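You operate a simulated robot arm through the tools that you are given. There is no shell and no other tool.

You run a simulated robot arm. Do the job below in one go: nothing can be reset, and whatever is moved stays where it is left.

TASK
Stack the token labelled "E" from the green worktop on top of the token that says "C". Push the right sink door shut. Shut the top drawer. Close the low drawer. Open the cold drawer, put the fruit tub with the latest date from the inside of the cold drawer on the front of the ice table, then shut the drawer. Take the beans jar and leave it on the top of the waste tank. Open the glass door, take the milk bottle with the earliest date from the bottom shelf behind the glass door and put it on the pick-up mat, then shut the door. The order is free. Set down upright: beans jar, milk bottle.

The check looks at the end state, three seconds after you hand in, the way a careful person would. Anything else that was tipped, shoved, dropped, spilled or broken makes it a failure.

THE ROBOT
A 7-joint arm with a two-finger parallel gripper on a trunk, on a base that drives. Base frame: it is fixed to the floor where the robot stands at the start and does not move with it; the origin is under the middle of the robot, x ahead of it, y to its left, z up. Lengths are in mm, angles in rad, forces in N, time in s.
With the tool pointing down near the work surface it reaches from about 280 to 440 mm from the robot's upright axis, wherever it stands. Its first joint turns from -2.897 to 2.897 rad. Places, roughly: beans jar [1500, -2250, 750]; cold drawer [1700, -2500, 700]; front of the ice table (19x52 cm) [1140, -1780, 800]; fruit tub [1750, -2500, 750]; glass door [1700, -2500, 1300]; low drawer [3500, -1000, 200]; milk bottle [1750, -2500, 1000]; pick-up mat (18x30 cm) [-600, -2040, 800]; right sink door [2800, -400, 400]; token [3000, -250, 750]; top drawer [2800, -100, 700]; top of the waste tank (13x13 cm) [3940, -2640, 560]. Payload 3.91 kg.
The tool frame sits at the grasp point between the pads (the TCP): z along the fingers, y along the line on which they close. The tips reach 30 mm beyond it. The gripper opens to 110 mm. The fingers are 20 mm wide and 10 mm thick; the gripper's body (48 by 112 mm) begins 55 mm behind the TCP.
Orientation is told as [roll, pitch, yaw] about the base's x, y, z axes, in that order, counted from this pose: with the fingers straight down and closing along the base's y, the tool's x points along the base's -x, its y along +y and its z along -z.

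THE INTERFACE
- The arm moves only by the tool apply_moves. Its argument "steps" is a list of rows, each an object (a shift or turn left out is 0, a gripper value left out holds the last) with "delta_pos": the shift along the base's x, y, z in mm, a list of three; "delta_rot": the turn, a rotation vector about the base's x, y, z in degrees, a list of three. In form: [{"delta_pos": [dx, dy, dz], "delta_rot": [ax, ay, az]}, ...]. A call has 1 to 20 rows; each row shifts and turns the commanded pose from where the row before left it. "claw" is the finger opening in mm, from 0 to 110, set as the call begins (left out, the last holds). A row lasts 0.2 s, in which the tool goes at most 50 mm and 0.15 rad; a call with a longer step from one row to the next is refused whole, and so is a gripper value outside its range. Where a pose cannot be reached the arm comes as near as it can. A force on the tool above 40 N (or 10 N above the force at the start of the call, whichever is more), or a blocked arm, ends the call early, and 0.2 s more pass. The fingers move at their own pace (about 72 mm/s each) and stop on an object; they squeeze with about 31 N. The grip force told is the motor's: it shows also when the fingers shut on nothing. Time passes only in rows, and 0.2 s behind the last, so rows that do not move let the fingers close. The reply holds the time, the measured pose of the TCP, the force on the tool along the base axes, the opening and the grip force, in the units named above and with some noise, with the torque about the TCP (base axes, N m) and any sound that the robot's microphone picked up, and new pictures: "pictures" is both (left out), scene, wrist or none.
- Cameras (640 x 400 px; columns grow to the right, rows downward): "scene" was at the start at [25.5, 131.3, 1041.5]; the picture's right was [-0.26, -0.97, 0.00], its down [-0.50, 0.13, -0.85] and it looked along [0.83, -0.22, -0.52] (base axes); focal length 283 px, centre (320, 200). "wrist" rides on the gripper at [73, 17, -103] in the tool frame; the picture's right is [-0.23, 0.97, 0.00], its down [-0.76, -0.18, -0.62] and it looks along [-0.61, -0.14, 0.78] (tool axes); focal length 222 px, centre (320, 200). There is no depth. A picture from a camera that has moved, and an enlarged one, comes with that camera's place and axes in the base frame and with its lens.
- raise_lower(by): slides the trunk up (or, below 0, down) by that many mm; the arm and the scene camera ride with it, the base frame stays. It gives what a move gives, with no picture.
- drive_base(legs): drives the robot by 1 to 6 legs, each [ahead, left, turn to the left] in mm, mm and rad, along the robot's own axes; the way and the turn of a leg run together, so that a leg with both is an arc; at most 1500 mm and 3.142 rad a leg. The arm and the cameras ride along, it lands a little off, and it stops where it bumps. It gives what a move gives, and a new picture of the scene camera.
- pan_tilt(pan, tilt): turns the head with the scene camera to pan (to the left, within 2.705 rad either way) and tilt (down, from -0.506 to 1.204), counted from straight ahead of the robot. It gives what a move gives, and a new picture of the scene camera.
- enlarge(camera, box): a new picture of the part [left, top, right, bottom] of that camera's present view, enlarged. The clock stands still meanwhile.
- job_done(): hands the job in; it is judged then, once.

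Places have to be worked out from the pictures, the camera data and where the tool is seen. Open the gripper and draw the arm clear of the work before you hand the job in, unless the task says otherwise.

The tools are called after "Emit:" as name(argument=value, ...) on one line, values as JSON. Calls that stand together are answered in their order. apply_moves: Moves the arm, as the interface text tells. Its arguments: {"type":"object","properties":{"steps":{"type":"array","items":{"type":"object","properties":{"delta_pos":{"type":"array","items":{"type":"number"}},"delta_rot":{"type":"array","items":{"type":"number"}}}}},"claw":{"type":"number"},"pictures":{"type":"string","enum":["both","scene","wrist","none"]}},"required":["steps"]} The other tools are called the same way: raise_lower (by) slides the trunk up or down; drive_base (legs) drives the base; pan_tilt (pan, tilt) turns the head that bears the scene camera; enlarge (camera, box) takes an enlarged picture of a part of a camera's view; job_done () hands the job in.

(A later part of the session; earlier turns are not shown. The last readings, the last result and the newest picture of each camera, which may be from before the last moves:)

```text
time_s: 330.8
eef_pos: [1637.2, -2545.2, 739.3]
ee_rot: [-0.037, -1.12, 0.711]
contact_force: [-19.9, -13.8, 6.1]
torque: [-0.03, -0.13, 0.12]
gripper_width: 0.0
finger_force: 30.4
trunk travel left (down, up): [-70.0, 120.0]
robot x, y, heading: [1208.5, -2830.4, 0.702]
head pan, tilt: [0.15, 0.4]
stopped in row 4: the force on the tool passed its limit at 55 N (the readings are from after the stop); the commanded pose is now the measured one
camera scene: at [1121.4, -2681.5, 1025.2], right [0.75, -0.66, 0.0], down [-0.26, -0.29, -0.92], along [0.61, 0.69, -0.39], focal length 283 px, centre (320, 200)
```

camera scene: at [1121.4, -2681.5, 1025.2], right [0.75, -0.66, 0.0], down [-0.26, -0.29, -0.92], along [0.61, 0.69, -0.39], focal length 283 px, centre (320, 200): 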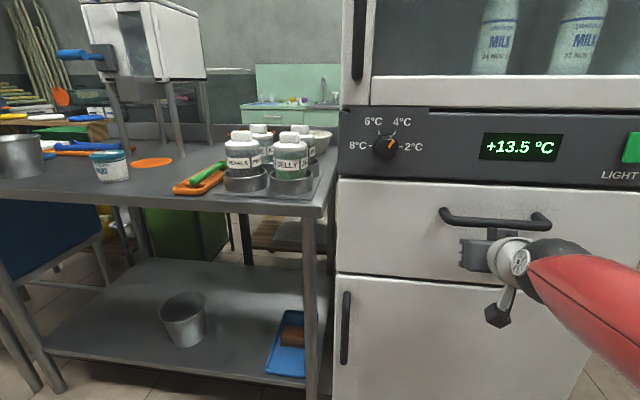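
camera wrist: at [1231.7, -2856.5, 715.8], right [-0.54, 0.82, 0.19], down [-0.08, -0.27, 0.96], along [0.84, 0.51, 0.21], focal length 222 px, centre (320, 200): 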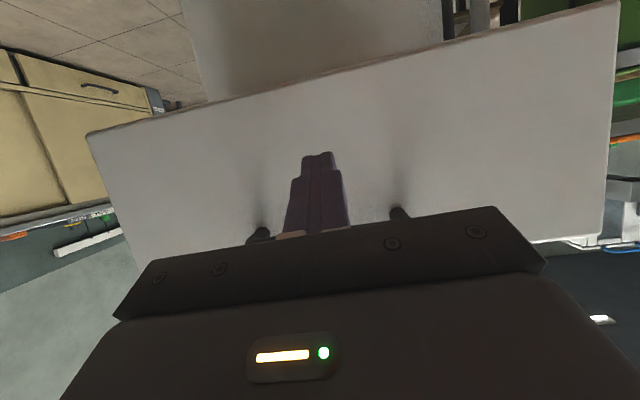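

The cold drawer is shut (55 N stop, temperature falling). I retract, raise the trunk again, and look at the jars.

Emit:
apply_moves(steps=[{"delta_pos": [-15.4, -12.8, 0]}, {"delta_pos": [-30.8, -25.6, 0]}, {"delta_pos": [-30.8, -25.6, 0]}, {"delta_pos": [-30.8, -25.6, 0]}, {"delta_pos": [0, 0, 40]}, {"delta_pos": [0, 0, 40]}], pictures="none")

Emit:
raise_lower(by=120)

Emit:
drive_base(legs=[[-200, 0, 0], [0, 430, -0.008]])

Emit:
pan_tilt(pan=-0.1, tilt=0.45)

Emit:
enlarge(camera="scene", box=[240, 100, 480, 250])

```text
time_s: 332.2
eef_pos: [1531.1, -2634.3, 815.6]
ee_rot: [-0.036, -1.115, 0.712]
contact_force: [-0.8, -1.0, -0.2]
torque: [-0.03, -0.04, 0.03]
gripper_width: 0.1
finger_force: 31.4
trunk travel left (down, up): [-70.0, 120.0]
robot x, y, heading: [1210.4, -2827.4, 0.698]
head pan, tilt: [0.15, 0.4]
```

```text
time_s: 333.7
eef_pos: [1532.2, -2634.3, 935.9]
ee_rot: [-0.036, -1.116, 0.709]
contact_force: [0.4, 0.7, -0.3]
torque: [0.01, 0.0, -0.01]
gripper_width: 0.1
finger_force: 30.8
trunk travel left (down, up): [-190.0, 0.0]
robot x, y, heading: [1210.8, -2832.9, 0.698]
head pan, tilt: [0.15, 0.4]
```

```text
time_s: 337.6
eef_pos: [1099.2, -2433.7, 935.7]
ee_rot: [-0.038, -1.114, 0.708]
contact_force: [1.1, 0.6, 0.1]
torque: [-0.04, 0.01, 0.02]
gripper_width: 0.1
finger_force: 30.7
trunk travel left (down, up): [-190.0, 0.0]
robot x, y, heading: [777.8, -2630.5, 0.699]
head pan, tilt: [0.15, 0.4]
camera scene: at [691.0, -2478.4, 1145.0], right [0.75, -0.66, 0.0], down [-0.26, -0.29, -0.92], along [0.61, 0.69, -0.39], focal length 283 px, centre (320, 200)
```

scene: 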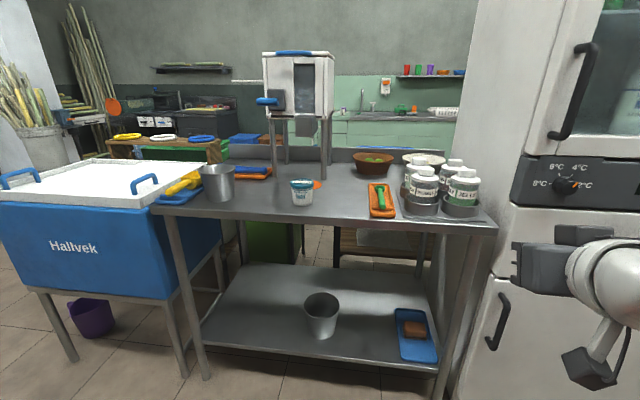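

```text
time_s: 338.3
eef_pos: [1099.8, -2434.2, 935.8]
ee_rot: [-0.037, -1.116, 0.708]
contact_force: [0.2, 0.5, 0.3]
torque: [0.01, -0.01, 0.03]
gripper_width: 0.1
finger_force: 31.3
trunk travel left (down, up): [-190.0, 0.0]
robot x, y, heading: [774.4, -2629.5, 0.703]
head pan, tilt: [-0.099, 0.45]
camera scene: at [705.6, -2496.0, 1140.4], right [0.56, -0.83, 0.0], down [-0.36, -0.25, -0.9], along [0.74, 0.51, -0.44], focal length 283 px, centre (320, 200)
```

scene: 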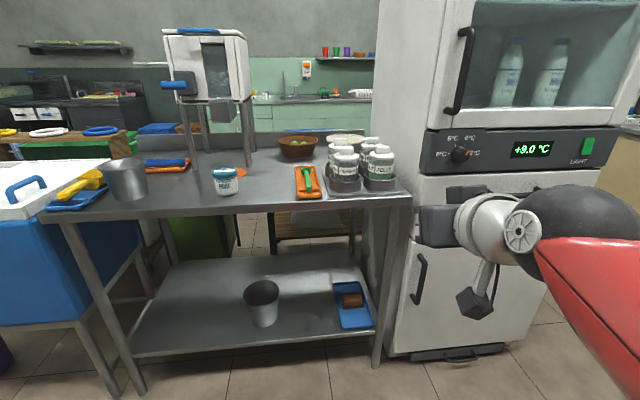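

```text
2.67 times, centred on (360, 175) of scene
camera zoom: at [705.6, -2496.0, 1140.4], right [0.56, -0.83, 0.0], down [-0.36, -0.25, -0.9], along [0.74, 0.51, -0.44], focal length 754 px, centre (213, 267)
```

zoom: 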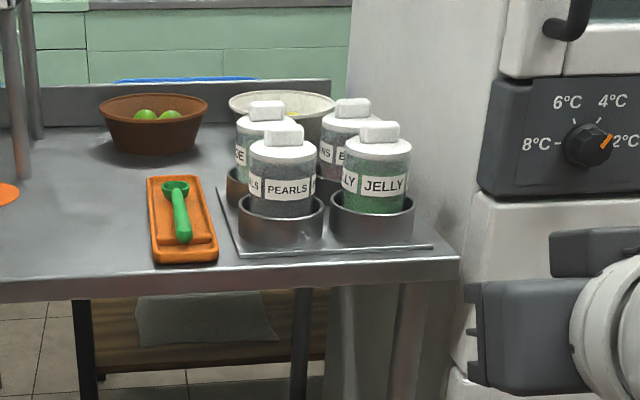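

The beans jar is the back-right one, adjacent to the fridge wall. I raise the arm and pitch the tool nearly vertical before approaching the jars.

Emit:
apply_moves(steps=[{"delta_pos": [0, 0, 30]}, {"delta_pos": [0, 0, 30], "delta_rot": [-4.8, 5.77, 0]}, {"delta_pos": [0, 0, 30], "delta_rot": [-4.8, 5.77, 0]}, {"delta_pos": [0, 0, 30], "delta_rot": [-4.8, 5.77, 0]}, {"delta_pos": [0, 0, 20], "delta_rot": [-4.8, 5.77, 0]}, {"delta_rot": [-4.8, 5.77, 0]}, {"delta_rot": [-4.8, 5.77, 0]}, {"delta_rot": [-4.8, 5.77, 0]}], claw=110, pictures="none")

Emit:
drive_base(legs=[[300, -40, -0.01]])

Emit:
apply_moves(steps=[{}], pictures="both")

```text
time_s: 340.1
eef_pos: [1098.1, -2434.9, 1048.1]
ee_rot: [-0.027, -0.2, 0.701]
contact_force: [-0.2, -0.1, -0.4]
torque: [0.05, 0.0, 0.02]
gripper_width: 110.0
finger_force: 0.0
out of reach, approached as far as the arm can: row 8
trunk travel left (down, up): [-190.0, 0.0]
robot x, y, heading: [774.4, -2627.3, 0.694]
head pan, tilt: [-0.099, 0.45]
```

```text
time_s: 342.2
eef_pos: [1355.1, -2277.4, 1046.2]
ee_rot: [-0.025, -0.201, 0.692]
contact_force: [-0.8, -0.4, 0.9]
torque: [-0.01, 0.01, -0.02]
gripper_width: 109.8
finger_force: 0.1
trunk travel left (down, up): [-190.0, 0.0]
robot x, y, heading: [1029.7, -2470.3, 0.687]
head pan, tilt: [-0.099, 0.45]
camera scene: at [963.2, -2335.3, 1140.4], right [0.56, -0.83, 0.0], down [-0.36, -0.24, -0.9], along [0.75, 0.5, -0.44], focal length 283 px, centre (320, 200)
```

scene: 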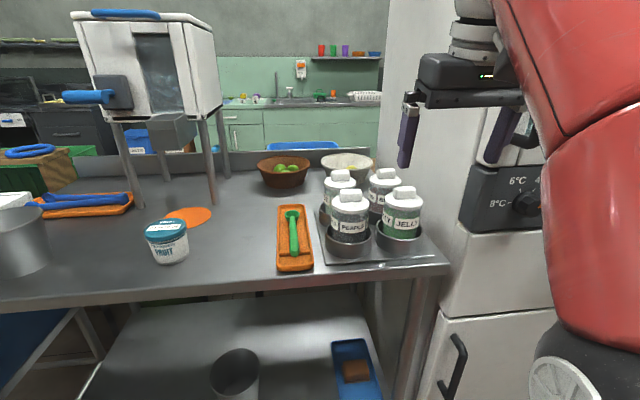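

```text
time_s: 342.6
eef_pos: [1355.7, -2278.1, 1047.2]
ee_rot: [-0.026, -0.202, 0.692]
contact_force: [-0.5, -0.9, 0.5]
torque: [0.03, 0.01, 0.01]
gripper_width: 109.8
finger_force: 0.1
trunk travel left (down, up): [-190.0, 0.0]
robot x, y, heading: [1032.2, -2465.4, 0.693]
head pan, tilt: [-0.099, 0.45]
camera scene: at [963.2, -2335.2, 1140.4], right [0.56, -0.83, 0.0], down [-0.36, -0.24, -0.9], along [0.75, 0.5, -0.44], focal length 283 px, centre (320, 200)
camera wrist: at [1271.8, -2321.2, 1133.3], right [-0.44, 0.9, 0.02], down [0.58, 0.27, 0.77], along [0.68, 0.35, -0.64], focal length 222 px, centre (320, 200)
```

scene: 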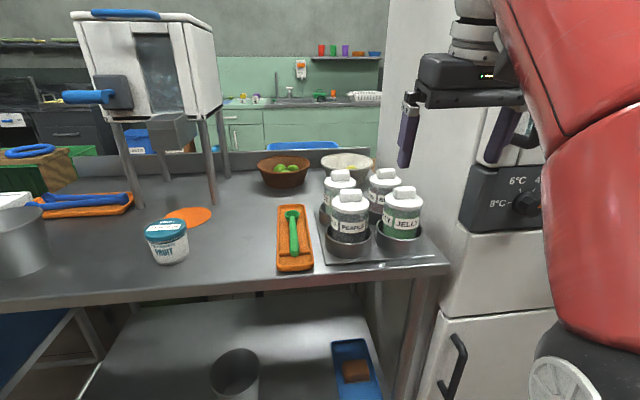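
wrist: 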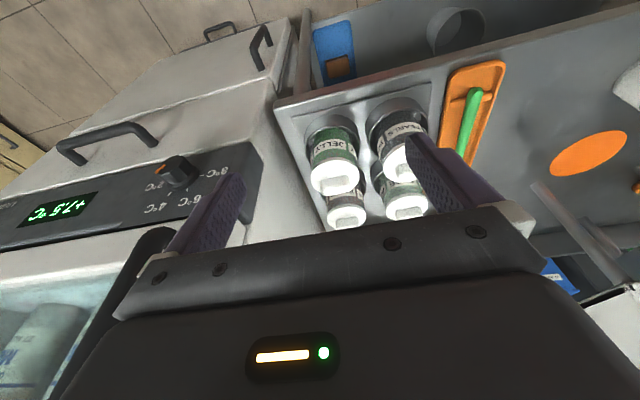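

The wrist camera sees all four jars. I enlarge to measure them.

Emit:
enlarge(camera="wrist", box=[260, 90, 460, 230])

Emit:
enlarge(camera="scene", box=[300, 140, 460, 280])

```text
2.86 times, centred on (360, 160) of wrist
camera zoom: at [1271.8, -2321.2, 1133.3], right [-0.44, 0.9, 0.02], down [0.58, 0.27, 0.77], along [0.68, 0.35, -0.64], focal length 635 px, centre (206, 314)
```

zoom: 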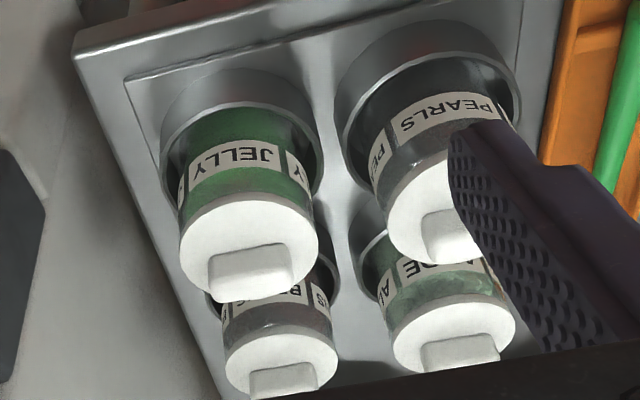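

```text
2.86 times, centred on (380, 210) of scene
camera zoom: at [963.2, -2335.2, 1140.4], right [0.56, -0.83, 0.0], down [-0.36, -0.24, -0.9], along [0.75, 0.5, -0.44], focal length 808 px, centre (149, 171)
```

zoom: 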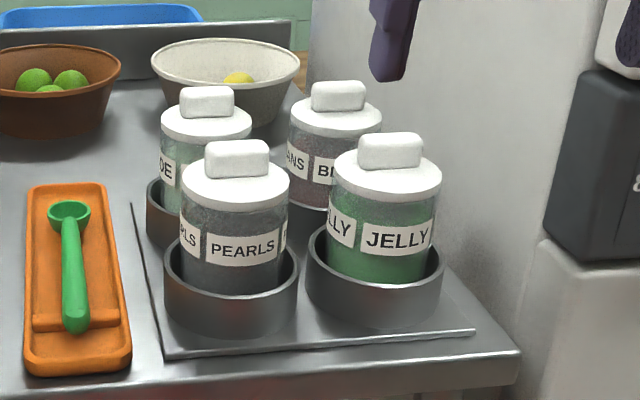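

Both views agree: BEANS lid centre ≈ (u 2622, v −166), z≈893; JELLY 100 mm in front of it. I drive 92 mm closer (just clear of the table) to bring it within reach.

Emit:
drive_base(legs=[[92, 0, 0]])

Emit:
apply_moves(steps=[{"delta_pos": [23, 19, 0]}, {"delta_pos": [23, 19, 0]}, {"delta_pos": [23, 19, 0]}, {"delta_pos": [23, 19, 0]}], pictures="both")

```text
time_s: 343.7
eef_pos: [1426.7, -2220.4, 1047.0]
ee_rot: [-0.026, -0.203, 0.692]
contact_force: [0.8, 0.2, 0.0]
torque: [-0.01, 0.05, 0.04]
gripper_width: 109.9
finger_force: 0.0
trunk travel left (down, up): [-190.0, 0.0]
robot x, y, heading: [1103.5, -2411.1, 0.691]
head pan, tilt: [-0.099, 0.45]
camera scene: at [1033.7, -2277.2, 1140.4], right [0.56, -0.83, 0.0], down [-0.36, -0.24, -0.9], along [0.75, 0.5, -0.44], focal length 283 px, centre (320, 200)
```

scene: 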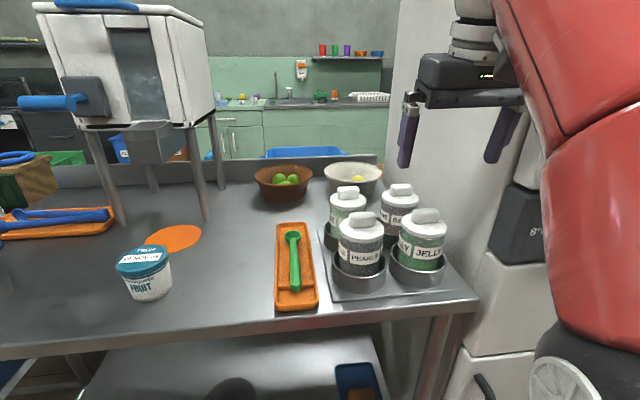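

```text
time_s: 344.7
eef_pos: [1506.5, -2153.1, 1028.3]
ee_rot: [-0.026, -0.205, 0.691]
contact_force: [-0.1, -0.6, 0.6]
torque: [0.01, -0.01, -0.02]
gripper_width: 110.0
finger_force: 0.1
out of reach, approached as far as the arm can: row 2, 3, 4
trunk travel left (down, up): [-190.0, 0.0]
robot x, y, heading: [1104.5, -2405.8, 0.687]
head pan, tilt: [-0.099, 0.45]
camera scene: at [1033.7, -2277.2, 1140.4], right [0.56, -0.83, 0.0], down [-0.36, -0.24, -0.9], along [0.75, 0.5, -0.44], focal length 283 px, centre (320, 200)
camera wrist: at [1421.8, -2195.9, 1114.0], right [-0.45, 0.9, 0.02], down [0.58, 0.27, 0.77], along [0.68, 0.36, -0.64], focal length 222 px, centre (320, 200)
```

scene: 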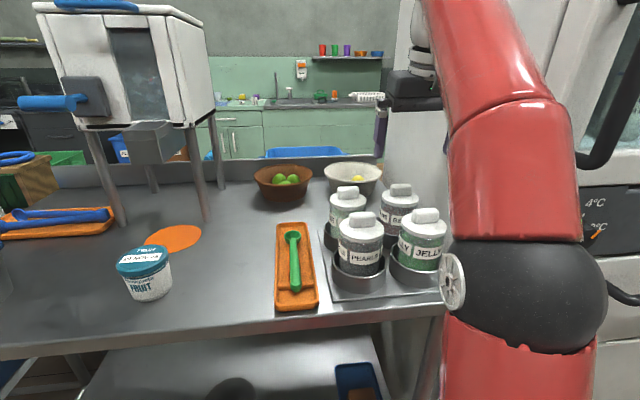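
wrist: 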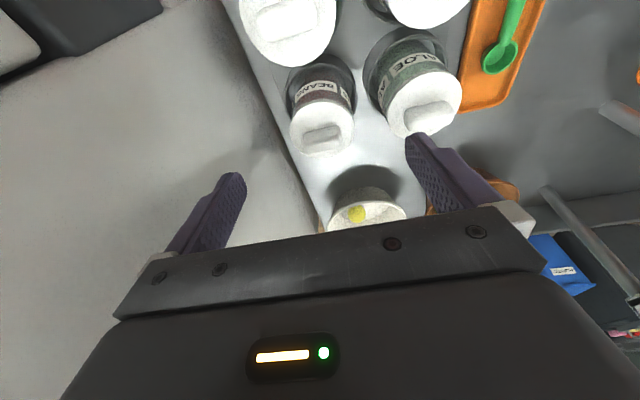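

The reach grows as I lower. BEANS is at (2621, −169); the gap to ALOE is ~32 mm, enough for a finger. I set the opening to 98 mm and move diagonally down above the jar.

Emit:
apply_moves(steps=[{"delta_pos": [12.9, 9.4, -21]}, {"delta_pos": [12.9, 9.4, -21]}, {"delta_pos": [12.9, 9.4, -21]}], claw=98, pictures="both")

Emit:
enlarge(camera="wrist", box=[220, 60, 460, 210])

```text
time_s: 345.5
eef_pos: [1545.5, -2125.6, 965.8]
ee_rot: [-0.028, -0.202, 0.69]
contact_force: [-0.3, -0.1, 0.5]
torque: [0.04, 0.01, 0.02]
gripper_width: 98.0
finger_force: 0.1
trunk travel left (down, up): [-190.0, 0.0]
robot x, y, heading: [1101.1, -2407.6, 0.689]
head pan, tilt: [-0.099, 0.45]
camera scene: at [1033.7, -2277.2, 1140.4], right [0.56, -0.83, 0.0], down [-0.36, -0.24, -0.9], along [0.75, 0.5, -0.44], focal length 283 px, centre (320, 200)
camera wrist: at [1462.2, -2169.3, 1051.9], right [-0.45, 0.9, 0.02], down [0.58, 0.27, 0.77], along [0.68, 0.35, -0.64], focal length 222 px, centre (320, 200)
```

scene: 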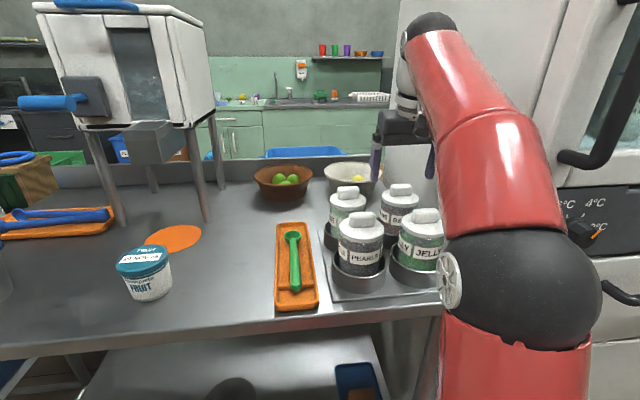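
wrist: 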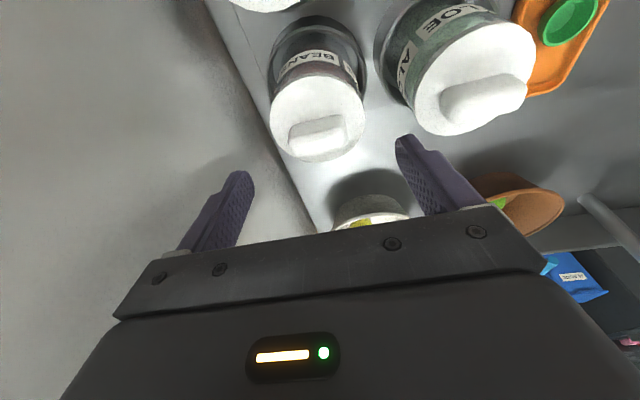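

```text
2.67 times, centred on (340, 135) of wrist
camera zoom: at [1462.2, -2169.3, 1051.9], right [-0.45, 0.9, 0.02], down [0.58, 0.27, 0.77], along [0.68, 0.35, -0.64], focal length 592 px, centre (267, 373)
```

zoom: 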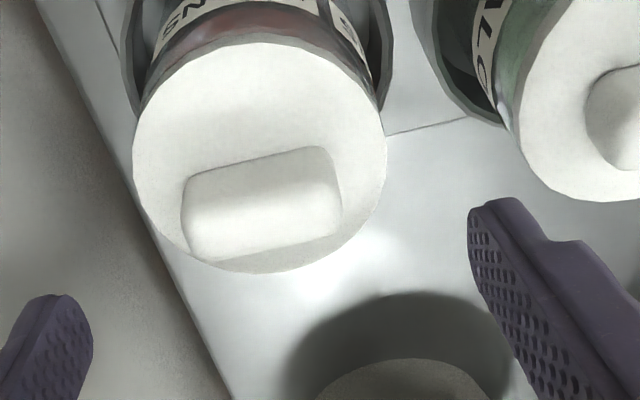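

Well aligned: BEANS (2623, −171) vs tool (2622, −170). I descend so the fingers straddle the jar.

Emit:
apply_moves(steps=[{"delta_pos": [0, 0, -30]}, {"delta_pos": [0, 0, -25]}, {"delta_pos": [0, 0, -20]}], pictures="both")

```text
time_s: 346.3
eef_pos: [1544.1, -2125.6, 889.5]
ee_rot: [-0.027, -0.201, 0.691]
contact_force: [-1.3, -0.3, -0.5]
torque: [-0.01, 0.02, -0.02]
gripper_width: 98.1
finger_force: 0.1
trunk travel left (down, up): [-190.0, 0.0]
robot x, y, heading: [1104.1, -2410.9, 0.682]
head pan, tilt: [-0.099, 0.45]
camera scene: at [1033.8, -2277.1, 1140.4], right [0.56, -0.83, 0.0], down [-0.36, -0.24, -0.9], along [0.75, 0.5, -0.44], focal length 283 px, centre (320, 200)
camera wrist: at [1459.7, -2168.3, 975.9], right [-0.45, 0.9, 0.02], down [0.58, 0.27, 0.77], along [0.68, 0.35, -0.64], focal length 222 px, centre (320, 200)
```

scene: 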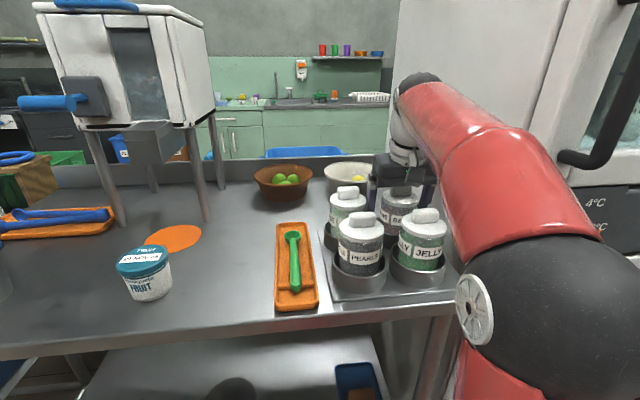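
wrist: 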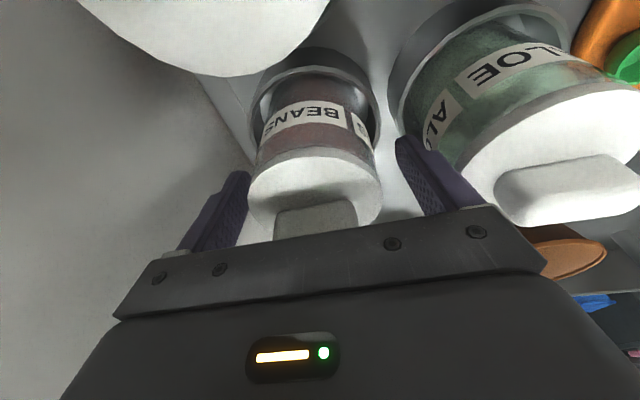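

The label reads BEANS and the fingers straddle it. I lower 5 mm more and close.

Emit:
apply_moves(steps=[{"delta_pos": [0, 0, -5]}], pictures="none")

Emit:
apply_moves(steps=[{}, {}, {}, {}], claw=50, pictures="wrist")

```text
time_s: 346.7
eef_pos: [1544.0, -2124.9, 884.6]
ee_rot: [-0.026, -0.202, 0.691]
contact_force: [-0.4, 0.4, 0.1]
torque: [0.0, 0.01, 0.01]
gripper_width: 97.8
finger_force: 0.2
trunk travel left (down, up): [-190.0, 0.0]
robot x, y, heading: [1100.5, -2410.3, 0.69]
head pan, tilt: [-0.099, 0.45]
```

```text
time_s: 347.7
eef_pos: [1543.7, -2125.0, 885.3]
ee_rot: [-0.025, -0.202, 0.692]
contact_force: [-0.9, 1.4, 1.6]
torque: [0.28, 0.16, 0.01]
gripper_width: 71.9
finger_force: 30.2
trunk travel left (down, up): [-190.0, 0.0]
robot x, y, heading: [1098.9, -2402.8, 0.685]
head pan, tilt: [-0.099, 0.45]
camera wrist: at [1459.9, -2168.2, 970.8], right [-0.45, 0.89, 0.02], down [0.58, 0.27, 0.77], along [0.68, 0.35, -0.64], focal length 222 px, centre (320, 200)
```

wrist: 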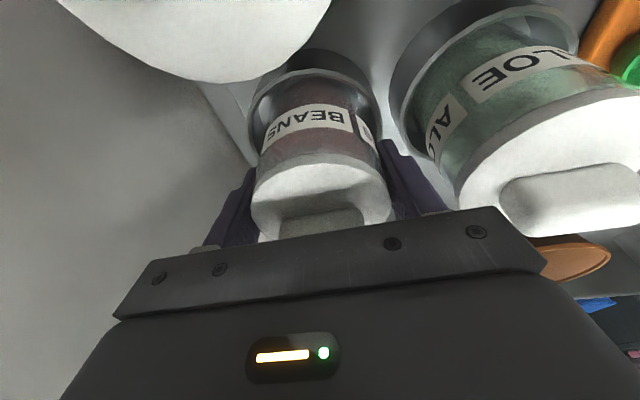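

The jar is gripped (72 mm). I lift it straight up out of its well first.

Emit:
apply_moves(steps=[{"delta_pos": [0, 0, 8]}, {"delta_pos": [0, 0, 20]}, {"delta_pos": [0, 0, 30]}, {"delta_pos": [0, 0, 25]}], pictures="both")

```text
time_s: 348.7
eef_pos: [1542.8, -2126.6, 967.0]
ee_rot: [-0.025, -0.201, 0.691]
contact_force: [-0.9, 0.5, -3.2]
torque: [-0.03, -0.01, 0.0]
gripper_width: 71.8
finger_force: 30.9
trunk travel left (down, up): [-190.0, 0.0]
robot x, y, heading: [1101.3, -2408.2, 0.688]
head pan, tilt: [-0.099, 0.45]
camera scene: at [1034.0, -2277.0, 1140.3], right [0.56, -0.83, 0.0], down [-0.36, -0.24, -0.9], along [0.75, 0.5, -0.44], focal length 283 px, centre (320, 200)
camera wrist: at [1460.3, -2169.8, 1053.8], right [-0.45, 0.9, 0.02], down [0.58, 0.27, 0.77], along [0.68, 0.35, -0.64], focal length 222 px, centre (320, 200)
```

scene: 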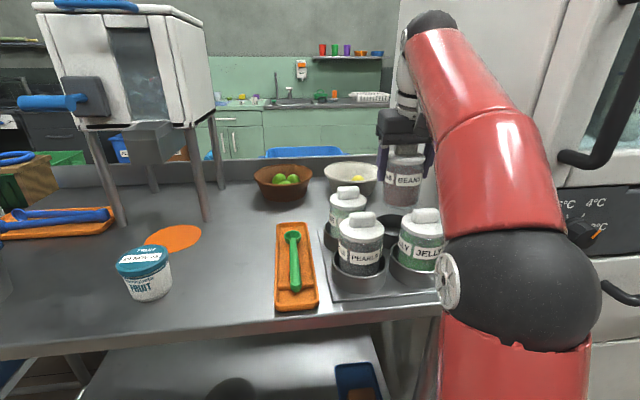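
wrist: 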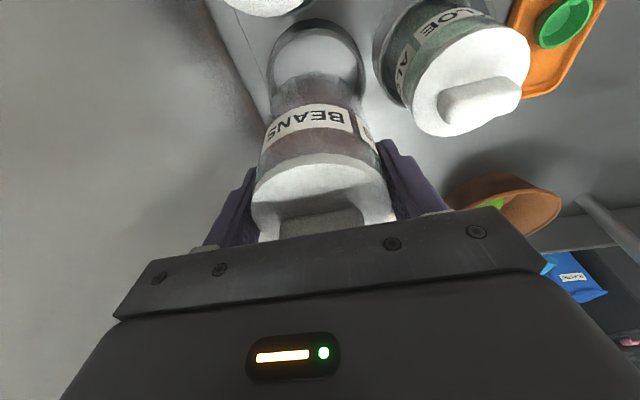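

The jar is out of its well. I raise it along the reach boundary while drawing back slightly, to clear JELLY's knob.

Emit:
apply_moves(steps=[{"delta_pos": [-4.6, -3.8, 18]}, {"delta_pos": [-7.7, -6.4, 15]}, {"delta_pos": [-9.2, -7.7, 13]}, {"delta_pos": [-9.2, -7.7, 14]}], pictures="both")

```text
time_s: 349.7
eef_pos: [1512.6, -2151.2, 1026.5]
ee_rot: [-0.028, -0.204, 0.692]
contact_force: [-0.3, 0.8, -3.8]
torque: [0.0, 0.02, 0.04]
gripper_width: 71.8
finger_force: 31.1
trunk travel left (down, up): [-190.0, 0.0]
robot x, y, heading: [1099.6, -2411.7, 0.692]
head pan, tilt: [-0.099, 0.45]
camera scene: at [1034.1, -2276.9, 1140.3], right [0.56, -0.83, 0.0], down [-0.36, -0.24, -0.9], along [0.75, 0.5, -0.44], focal length 283 px, centre (320, 200)
camera wrist: at [1429.0, -2194.6, 1111.7], right [-0.45, 0.9, 0.02], down [0.58, 0.27, 0.77], along [0.68, 0.35, -0.64], focal length 222 px, centre (320, 200)
```

scene: 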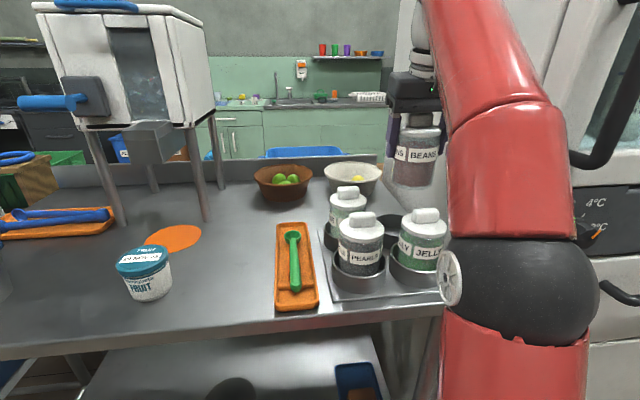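
wrist: 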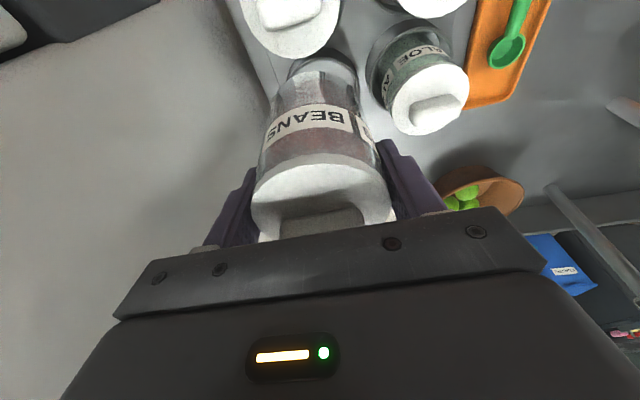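

The jar's bottom is clear above JELLY's knob. I rise a little more, then back the base away with the jar held.

Emit:
apply_moves(steps=[{"delta_pos": [-11.5, -9.6, 6]}, {"delta_pos": [-11.5, -9.6, 6]}, {"delta_pos": [-7.7, -6.4, 3]}], pictures="none")

Emit:
drive_base(legs=[[-420, 0, 0]])

Emit:
enlarge(camera="scene", box=[200, 100, 480, 275])

```text
time_s: 350.5
eef_pos: [1481.4, -2177.0, 1037.9]
ee_rot: [-0.027, -0.205, 0.69]
contact_force: [0.2, -0.2, -3.9]
torque: [-0.01, 0.0, -0.02]
gripper_width: 71.7
finger_force: 31.2
out of reach, approached as far as the arm can: row 3
trunk travel left (down, up): [-190.0, 0.0]
robot x, y, heading: [1103.5, -2411.6, 0.691]
head pan, tilt: [-0.099, 0.45]
```

```text
time_s: 353.0
eef_pos: [1169.4, -2433.9, 1038.7]
ee_rot: [-0.026, -0.203, 0.687]
contact_force: [0.5, -0.5, 0.0]
torque: [-0.03, 0.01, -0.04]
gripper_width: 71.6
finger_force: 31.4
trunk travel left (down, up): [-190.0, 0.0]
robot x, y, heading: [792.8, -2665.1, 0.684]
head pan, tilt: [-0.099, 0.45]
camera scene: at [722.1, -2532.8, 1140.4], right [0.55, -0.83, 0.0], down [-0.36, -0.24, -0.9], along [0.75, 0.5, -0.44], focal length 283 px, centre (320, 200)
```

scene: 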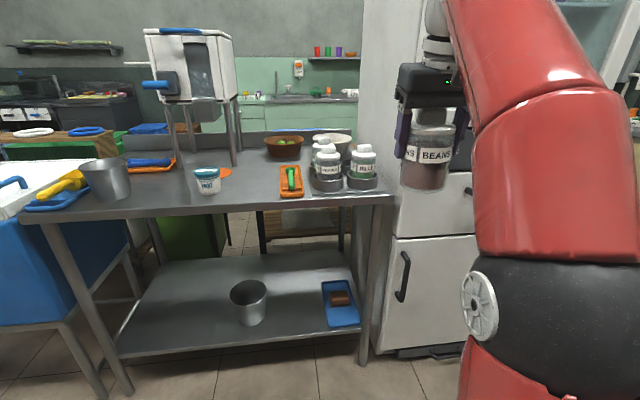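

```text
2.29 times, centred on (340, 188) of scene
camera zoom: at [722.1, -2532.8, 1140.4], right [0.55, -0.83, 0.0], down [-0.36, -0.24, -0.9], along [0.75, 0.5, -0.44], focal length 646 px, centre (274, 229)
```

zoom: 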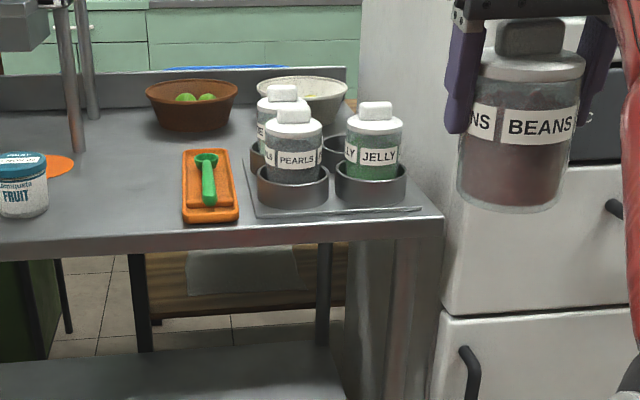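

All other jars are untouched. Now I carry the beans jar around the far end of the island: first drive right past the fridge.

Emit:
drive_base(legs=[[0, -660, 0.008], [0, -660, 0]])

Emit:
pan_tilt(pan=0.0, tilt=0.45)

```text
time_s: 359.9
eef_pos: [2003.2, -3444.7, 1038.0]
ee_rot: [-0.026, -0.204, 0.693]
contact_force: [0.4, -0.8, -0.6]
torque: [0.04, -0.01, 0.0]
gripper_width: 71.8
finger_force: 31.0
trunk travel left (down, up): [-190.0, 0.0]
robot x, y, heading: [1620.2, -3677.4, 0.687]
head pan, tilt: [-0.099, 0.45]
camera scene: at [1554.9, -3545.5, 1140.4], right [0.56, -0.83, 0.0], down [-0.36, -0.24, -0.9], along [0.75, 0.5, -0.44], focal length 283 px, centre (320, 200)
```

scene: 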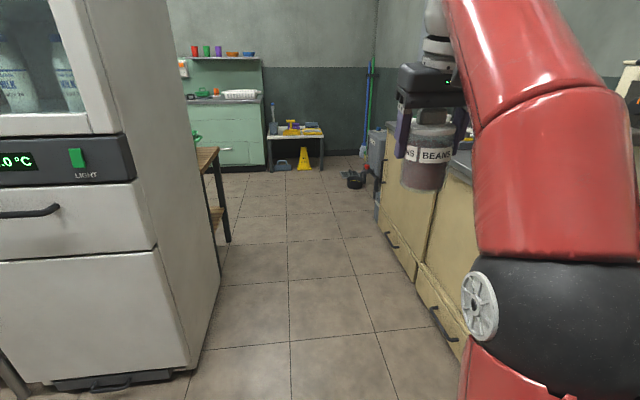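

```text
time_s: 360.6
eef_pos: [2002.0, -3444.1, 1039.1]
ee_rot: [-0.026, -0.204, 0.695]
contact_force: [0.1, 0.2, 0.4]
torque: [0.01, -0.03, 0.02]
gripper_width: 71.7
finger_force: 31.0
trunk travel left (down, up): [-190.0, 0.0]
robot x, y, heading: [1625.6, -3676.1, 0.693]
head pan, tilt: [0.0, 0.45]
camera scene: at [1549.5, -3538.2, 1140.4], right [0.64, -0.77, 0.0], down [-0.34, -0.28, -0.9], along [0.69, 0.57, -0.44], focal length 283 px, centre (320, 200)
```

scene: 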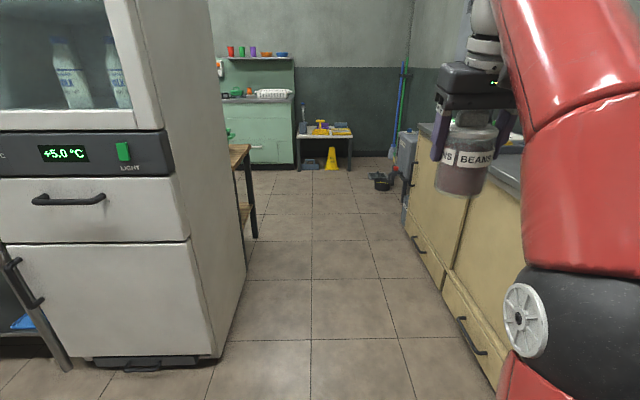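

The corridor between the fridge and the cream cabinets is clear. I drive forward through it.

Emit:
drive_base(legs=[[1000, 40, 0], [1000, 0, 0]])

Emit:
pan_tilt(pan=-0.9, tilt=0.5)

```text
time_s: 370.6
eef_pos: [3525.0, -2133.8, 1038.1]
ee_rot: [-0.026, -0.205, 0.699]
contact_force: [0.1, 0.3, -0.4]
torque: [0.05, 0.03, 0.01]
gripper_width: 71.6
finger_force: 30.7
trunk travel left (down, up): [-190.0, 0.0]
robot x, y, heading: [3146.9, -2368.9, 0.692]
head pan, tilt: [0.0, 0.45]
camera scene: at [3072.1, -2229.8, 1140.4], right [0.64, -0.77, 0.0], down [-0.33, -0.28, -0.9], along [0.69, 0.58, -0.44], focal length 283 px, centre (320, 200)
```

scene: 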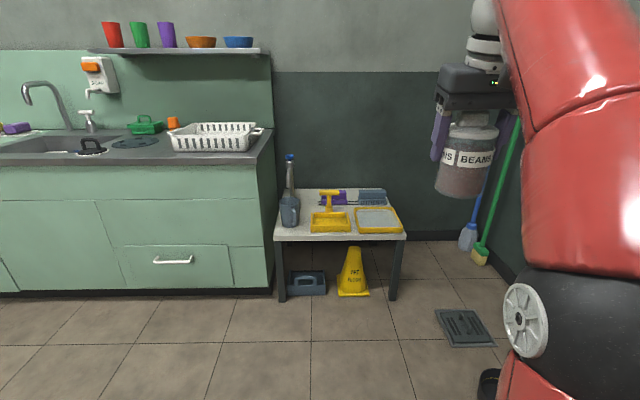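

```text
time_s: 371.8
eef_pos: [3523.7, -2134.3, 1037.4]
ee_rot: [-0.027, -0.205, 0.698]
contact_force: [-0.3, 0.3, 0.4]
torque: [-0.02, 0.01, -0.01]
gripper_width: 71.6
finger_force: 31.1
trunk travel left (down, up): [-190.0, 0.0]
robot x, y, heading: [3147.3, -2365.5, 0.696]
head pan, tilt: [-0.901, 0.499]
camera scene: at [3090.6, -2307.1, 1135.9], right [-0.2, -0.98, 0.0], down [-0.47, 0.1, -0.88], along [0.86, -0.18, -0.48], focal length 283 px, centre (320, 200)
```

scene: 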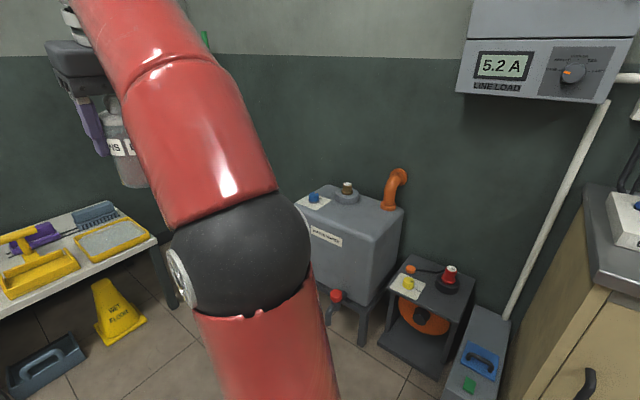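

The waste tank is ahead-right. I turn the robot to face it at an angle that keeps the base away from the bowl on the floor.

Emit:
drive_base(legs=[[0, 0, -1.22]])

Emit:
pan_tilt(pan=0.0, tilt=0.55)

Emit:
enlarge(camera="scene", box=[260, 120, 460, 260])

```text
time_s: 375.2
eef_pos: [3496.5, -2641.8, 1038.8]
ee_rot: [-0.025, -0.205, -0.521]
contact_force: [-0.2, -0.8, -1.0]
torque: [-0.03, 0.01, -0.01]
gripper_width: 71.7
finger_force: 30.7
trunk travel left (down, up): [-190.0, 0.0]
robot x, y, heading: [3147.4, -2367.1, -0.526]
head pan, tilt: [-0.901, 0.499]
camera scene: at [3184.4, -2295.5, 1135.9], right [-0.99, -0.15, 0.0], down [-0.07, 0.47, -0.88], along [0.13, -0.87, -0.48], focal length 283 px, centre (320, 200)
```

scene: 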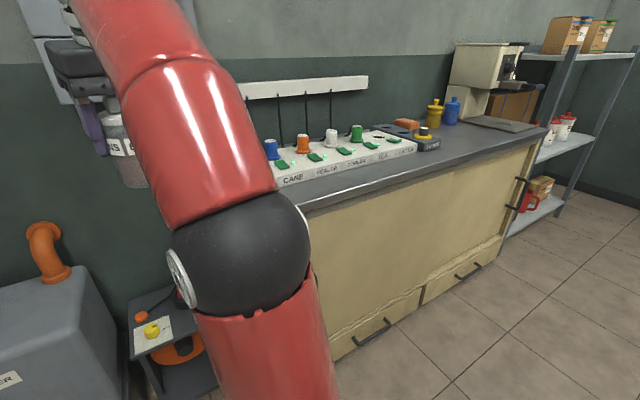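

```text
time_s: 376.4
eef_pos: [3497.2, -2642.4, 1037.9]
ee_rot: [-0.026, -0.204, -0.52]
contact_force: [-0.2, 0.5, -0.7]
torque: [0.01, 0.02, -0.03]
gripper_width: 71.7
finger_force: 31.3
trunk travel left (down, up): [-190.0, 0.0]
robot x, y, heading: [3144.9, -2369.3, -0.522]
head pan, tilt: [0.0, 0.55]
camera scene: at [3248.8, -2250.4, 1131.3], right [-0.5, -0.87, 0.0], down [-0.45, 0.26, -0.85], along [0.74, -0.43, -0.52], focal length 283 px, centre (320, 200)
```

scene: 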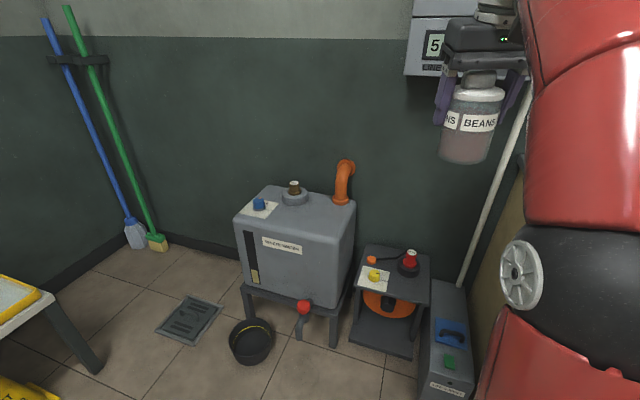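

```text
2.86 times, centred on (360, 190) of scene
camera zoom: at [3248.8, -2250.4, 1131.3], right [-0.5, -0.87, 0.0], down [-0.45, 0.26, -0.85], along [0.74, -0.43, -0.52], focal length 808 px, centre (206, 229)
```

zoom: 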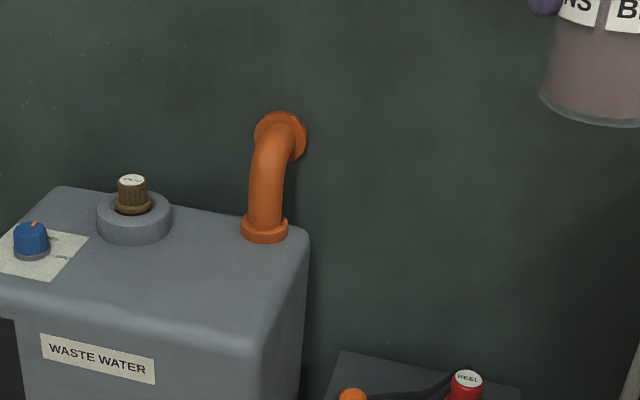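

The free spot on the tank top is around u 4555, v 1343 (right of the cap, in front of the orange pipe). I drive so that the jar comes near it, keeping the base clear of the bowl.

Emit:
drive_base(legs=[[330, 220, 0]])

Emit:
raise_lower(by=-120)

Emit:
apply_moves(steps=[{}], pictures="both")

```text
time_s: 378.9
eef_pos: [3893.5, -2615.5, 1037.6]
ee_rot: [-0.025, -0.203, -0.521]
contact_force: [-0.3, -0.4, -1.1]
torque: [0.01, 0.0, -0.01]
gripper_width: 71.5
finger_force: 31.7
trunk travel left (down, up): [-190.0, 0.0]
robot x, y, heading: [3541.2, -2343.1, -0.522]
head pan, tilt: [0.0, 0.55]
camera scene: at [3643.9, -2223.8, 1131.3], right [-0.5, -0.87, 0.0], down [-0.45, 0.26, -0.85], along [0.74, -0.43, -0.52], focal length 283 px, centre (320, 200)
```

scene: 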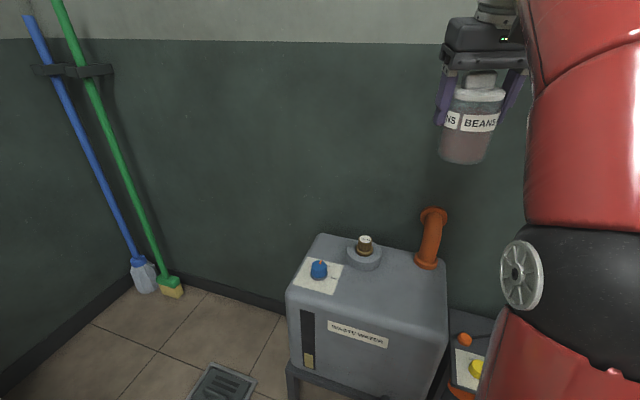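

```text
time_s: 380.4
eef_pos: [3893.1, -2614.3, 918.0]
ee_rot: [-0.025, -0.205, -0.518]
contact_force: [-0.5, 0.5, 0.0]
torque: [0.04, -0.01, 0.01]
gripper_width: 72.0
finger_force: 31.1
trunk travel left (down, up): [-70.0, 120.0]
robot x, y, heading: [3542.8, -2338.3, -0.527]
head pan, tilt: [0.0, 0.55]
```

```text
time_s: 380.8
eef_pos: [3893.3, -2615.2, 917.5]
ee_rot: [-0.025, -0.205, -0.522]
contact_force: [0.2, 0.1, 0.1]
torque: [-0.01, 0.0, 0.0]
gripper_width: 71.9
finger_force: 30.9
trunk travel left (down, up): [-70.0, 120.0]
robot x, y, heading: [3541.7, -2339.6, -0.522]
head pan, tilt: [0.0, 0.55]
camera scene: at [3643.9, -2223.8, 1011.3], right [-0.5, -0.87, 0.0], down [-0.45, 0.26, -0.85], along [0.74, -0.43, -0.52], focal length 283 px, centre (320, 200)
camera wrist: at [3822.4, -2551.8, 1003.8], right [0.68, 0.73, 0.02], down [0.46, -0.45, 0.77], along [0.57, -0.51, -0.64], focal length 222 px, centre (320, 200)
```

scene: 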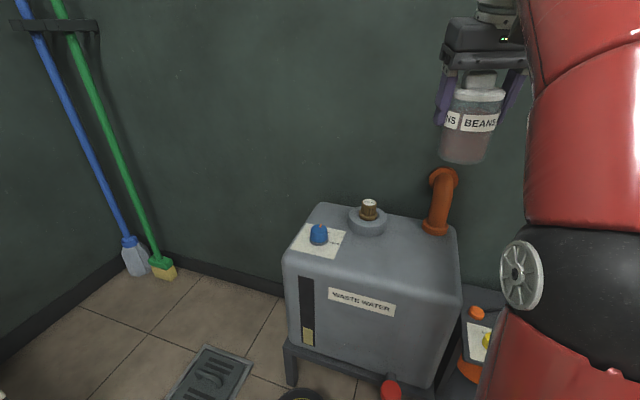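
wrist: 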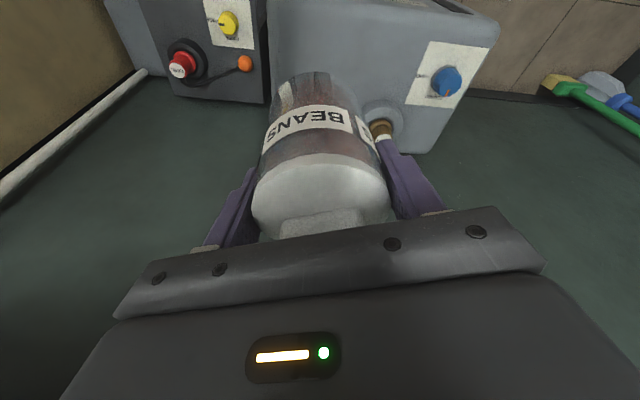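

The spot is ~56 mm further and slightly left of the jar. I move over it and descend partway.

Emit:
apply_moves(steps=[{"delta_pos": [25.6, -15.2, -10]}, {"delta_pos": [25.6, -15.2, -20]}, {"delta_pos": [0, 0, -40]}, {"delta_pos": [0, 0, -40]}, {"delta_pos": [0, 0, -40]}], pictures="both")

```text
time_s: 382.0
eef_pos: [3946.6, -2645.1, 767.9]
ee_rot: [-0.026, -0.205, -0.52]
contact_force: [0.5, -0.5, 0.8]
torque: [-0.01, 0.0, 0.04]
gripper_width: 71.5
finger_force: 30.7
trunk travel left (down, up): [-70.0, 120.0]
robot x, y, heading: [3544.7, -2342.7, -0.518]
head pan, tilt: [0.0, 0.55]
camera scene: at [3643.8, -2223.7, 1011.3], right [-0.5, -0.87, 0.0], down [-0.45, 0.26, -0.85], along [0.74, -0.43, -0.52], focal length 283 px, centre (320, 200)
camera wrist: at [3874.4, -2582.1, 854.5], right [0.68, 0.73, 0.02], down [0.46, -0.45, 0.77], along [0.57, -0.51, -0.64], focal length 222 px, centre (320, 200)
```

scene: 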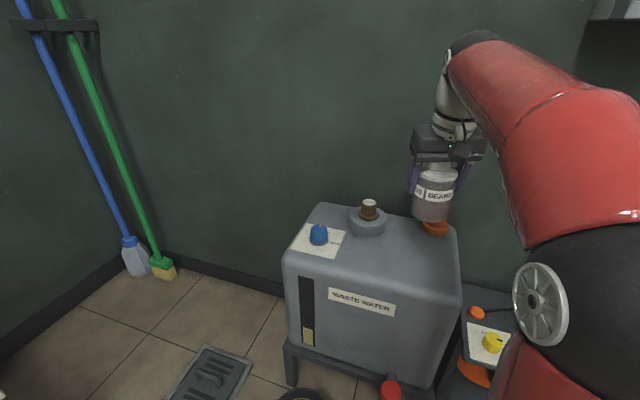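
wrist: 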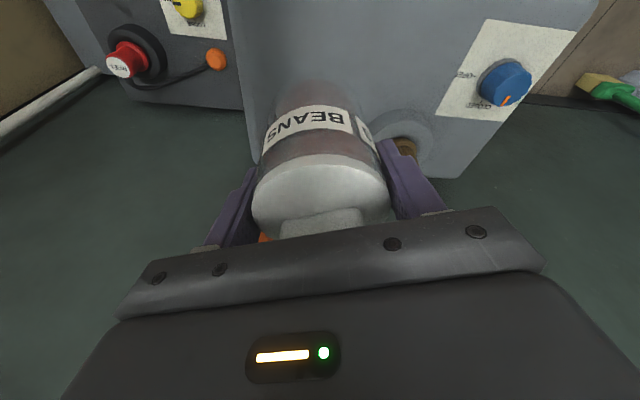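

On target above the spot. I descend further to just above the surface.

Emit:
apply_moves(steps=[{"delta_pos": [0, 0, -35]}, {"delta_pos": [0, 0, -30]}, {"delta_pos": [0, 0, -15]}], pictures="both")

Emit:
enlarge(camera="scene", box=[300, 130, 500, 270])

```text
time_s: 382.8
eef_pos: [3944.1, -2648.0, 688.3]
ee_rot: [-0.026, -0.204, -0.52]
contact_force: [-0.1, 0.0, -0.2]
torque: [0.04, -0.01, -0.02]
gripper_width: 71.7
finger_force: 31.1
trunk travel left (down, up): [-70.0, 120.0]
robot x, y, heading: [3544.4, -2345.1, -0.518]
head pan, tilt: [0.0, 0.55]
camera scene: at [3643.9, -2223.8, 1011.3], right [-0.5, -0.87, 0.0], down [-0.45, 0.26, -0.85], along [0.74, -0.43, -0.52], focal length 283 px, centre (320, 200)
camera wrist: at [3874.5, -2583.7, 774.6], right [0.68, 0.73, 0.02], down [0.46, -0.45, 0.77], along [0.57, -0.51, -0.64], focal length 222 px, centre (320, 200)
```

scene: 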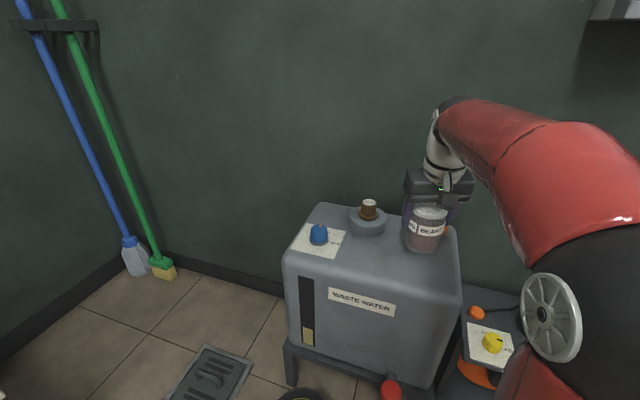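
wrist: 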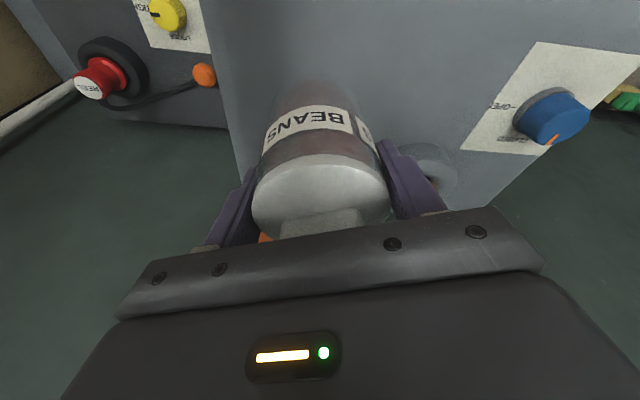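

```text
2.86 times, centred on (400, 200) of scene
camera zoom: at [3643.9, -2223.8, 1011.3], right [-0.5, -0.87, 0.0], down [-0.45, 0.26, -0.85], along [0.74, -0.43, -0.52], focal length 808 px, centre (91, 200)
```

zoom: 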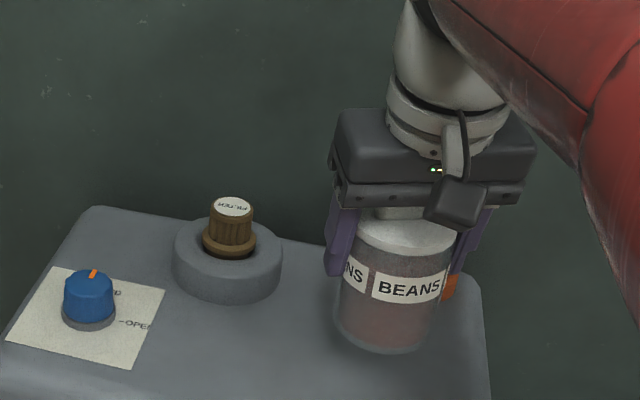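

The jar is centred over the free area. I lower in small steps until contact.

Emit:
apply_moves(steps=[{"delta_pos": [0, 0, -6]}, {"delta_pos": [0, 0, -5]}, {"delta_pos": [0, 0, -4]}], pictures="none")

Emit:
apply_moves(steps=[{"delta_pos": [0, 0, -3]}, {"delta_pos": [0, 0, -3]}], pictures="none")

```text
time_s: 383.6
eef_pos: [3944.9, -2646.1, 672.4]
ee_rot: [-0.025, -0.203, -0.52]
contact_force: [0.3, -1.2, 0.1]
torque: [0.0, 0.02, -0.01]
gripper_width: 71.6
finger_force: 30.6
trunk travel left (down, up): [-70.0, 120.0]
robot x, y, heading: [3542.2, -2343.2, -0.523]
head pan, tilt: [0.0, 0.55]
```

```text
time_s: 384.2
eef_pos: [3945.0, -2645.7, 667.0]
ee_rot: [-0.027, -0.205, -0.522]
contact_force: [0.6, -0.1, -0.9]
torque: [0.01, -0.01, -0.02]
gripper_width: 71.8
finger_force: 30.9
trunk travel left (down, up): [-70.0, 120.0]
robot x, y, heading: [3541.5, -2345.8, -0.519]
head pan, tilt: [0.0, 0.55]
```

Emit:
apply_moves(steps=[{"delta_pos": [0, 0, -2]}, {"delta_pos": [0, 0, -2]}], pictures="none")

Emit:
enlarge(camera="scene", box=[300, 130, 500, 270])

```text
time_s: 384.8
eef_pos: [3945.9, -2645.3, 663.2]
ee_rot: [-0.025, -0.205, -0.519]
contact_force: [0.2, 0.6, 0.3]
torque: [0.06, 0.01, 0.03]
gripper_width: 71.7
finger_force: 30.6
trunk travel left (down, up): [-70.0, 120.0]
robot x, y, heading: [3541.1, -2342.3, -0.526]
head pan, tilt: [0.0, 0.55]
```

```text
2.86 times, centred on (400, 200) of scene
camera zoom: at [3643.9, -2223.8, 1011.3], right [-0.5, -0.87, 0.0], down [-0.45, 0.26, -0.85], along [0.74, -0.43, -0.52], focal length 808 px, centre (91, 200)
```

zoom: 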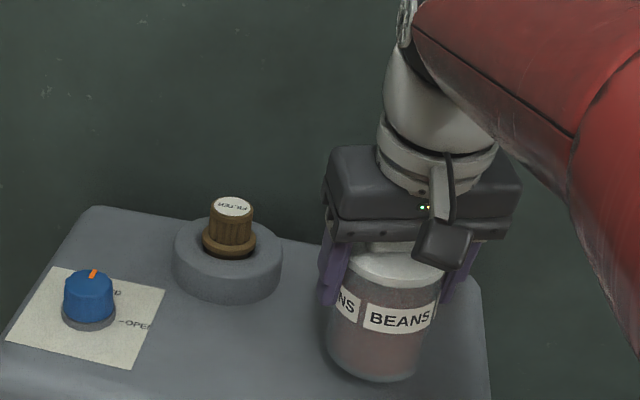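

No contact yet at 663. Continue in 2 mm steps.

Emit:
apply_moves(steps=[{"delta_pos": [0, 0, -2]}, {"delta_pos": [0, 0, -2]}], pictures="none")

Emit:
apply_moves(steps=[{"delta_pos": [0, 0, -2]}, {"delta_pos": [0, 0, -2]}], pictures="none")

```text
time_s: 385.4
eef_pos: [3944.6, -2645.3, 660.4]
ee_rot: [-0.027, -0.204, -0.519]
contact_force: [1.0, -0.1, -0.5]
torque: [0.03, 0.01, 0.0]
gripper_width: 71.7
finger_force: 31.0
trunk travel left (down, up): [-70.0, 120.0]
robot x, y, heading: [3542.7, -2342.4, -0.525]
head pan, tilt: [0.0, 0.55]
```

```text
time_s: 386.0
eef_pos: [3944.6, -2645.5, 654.8]
ee_rot: [-0.026, -0.204, -0.521]
contact_force: [0.4, -0.7, -1.0]
torque: [-0.03, 0.0, 0.0]
gripper_width: 71.6
finger_force: 30.9
trunk travel left (down, up): [-70.0, 120.0]
robot x, y, heading: [3543.7, -2344.1, -0.523]
head pan, tilt: [0.0, 0.55]
```

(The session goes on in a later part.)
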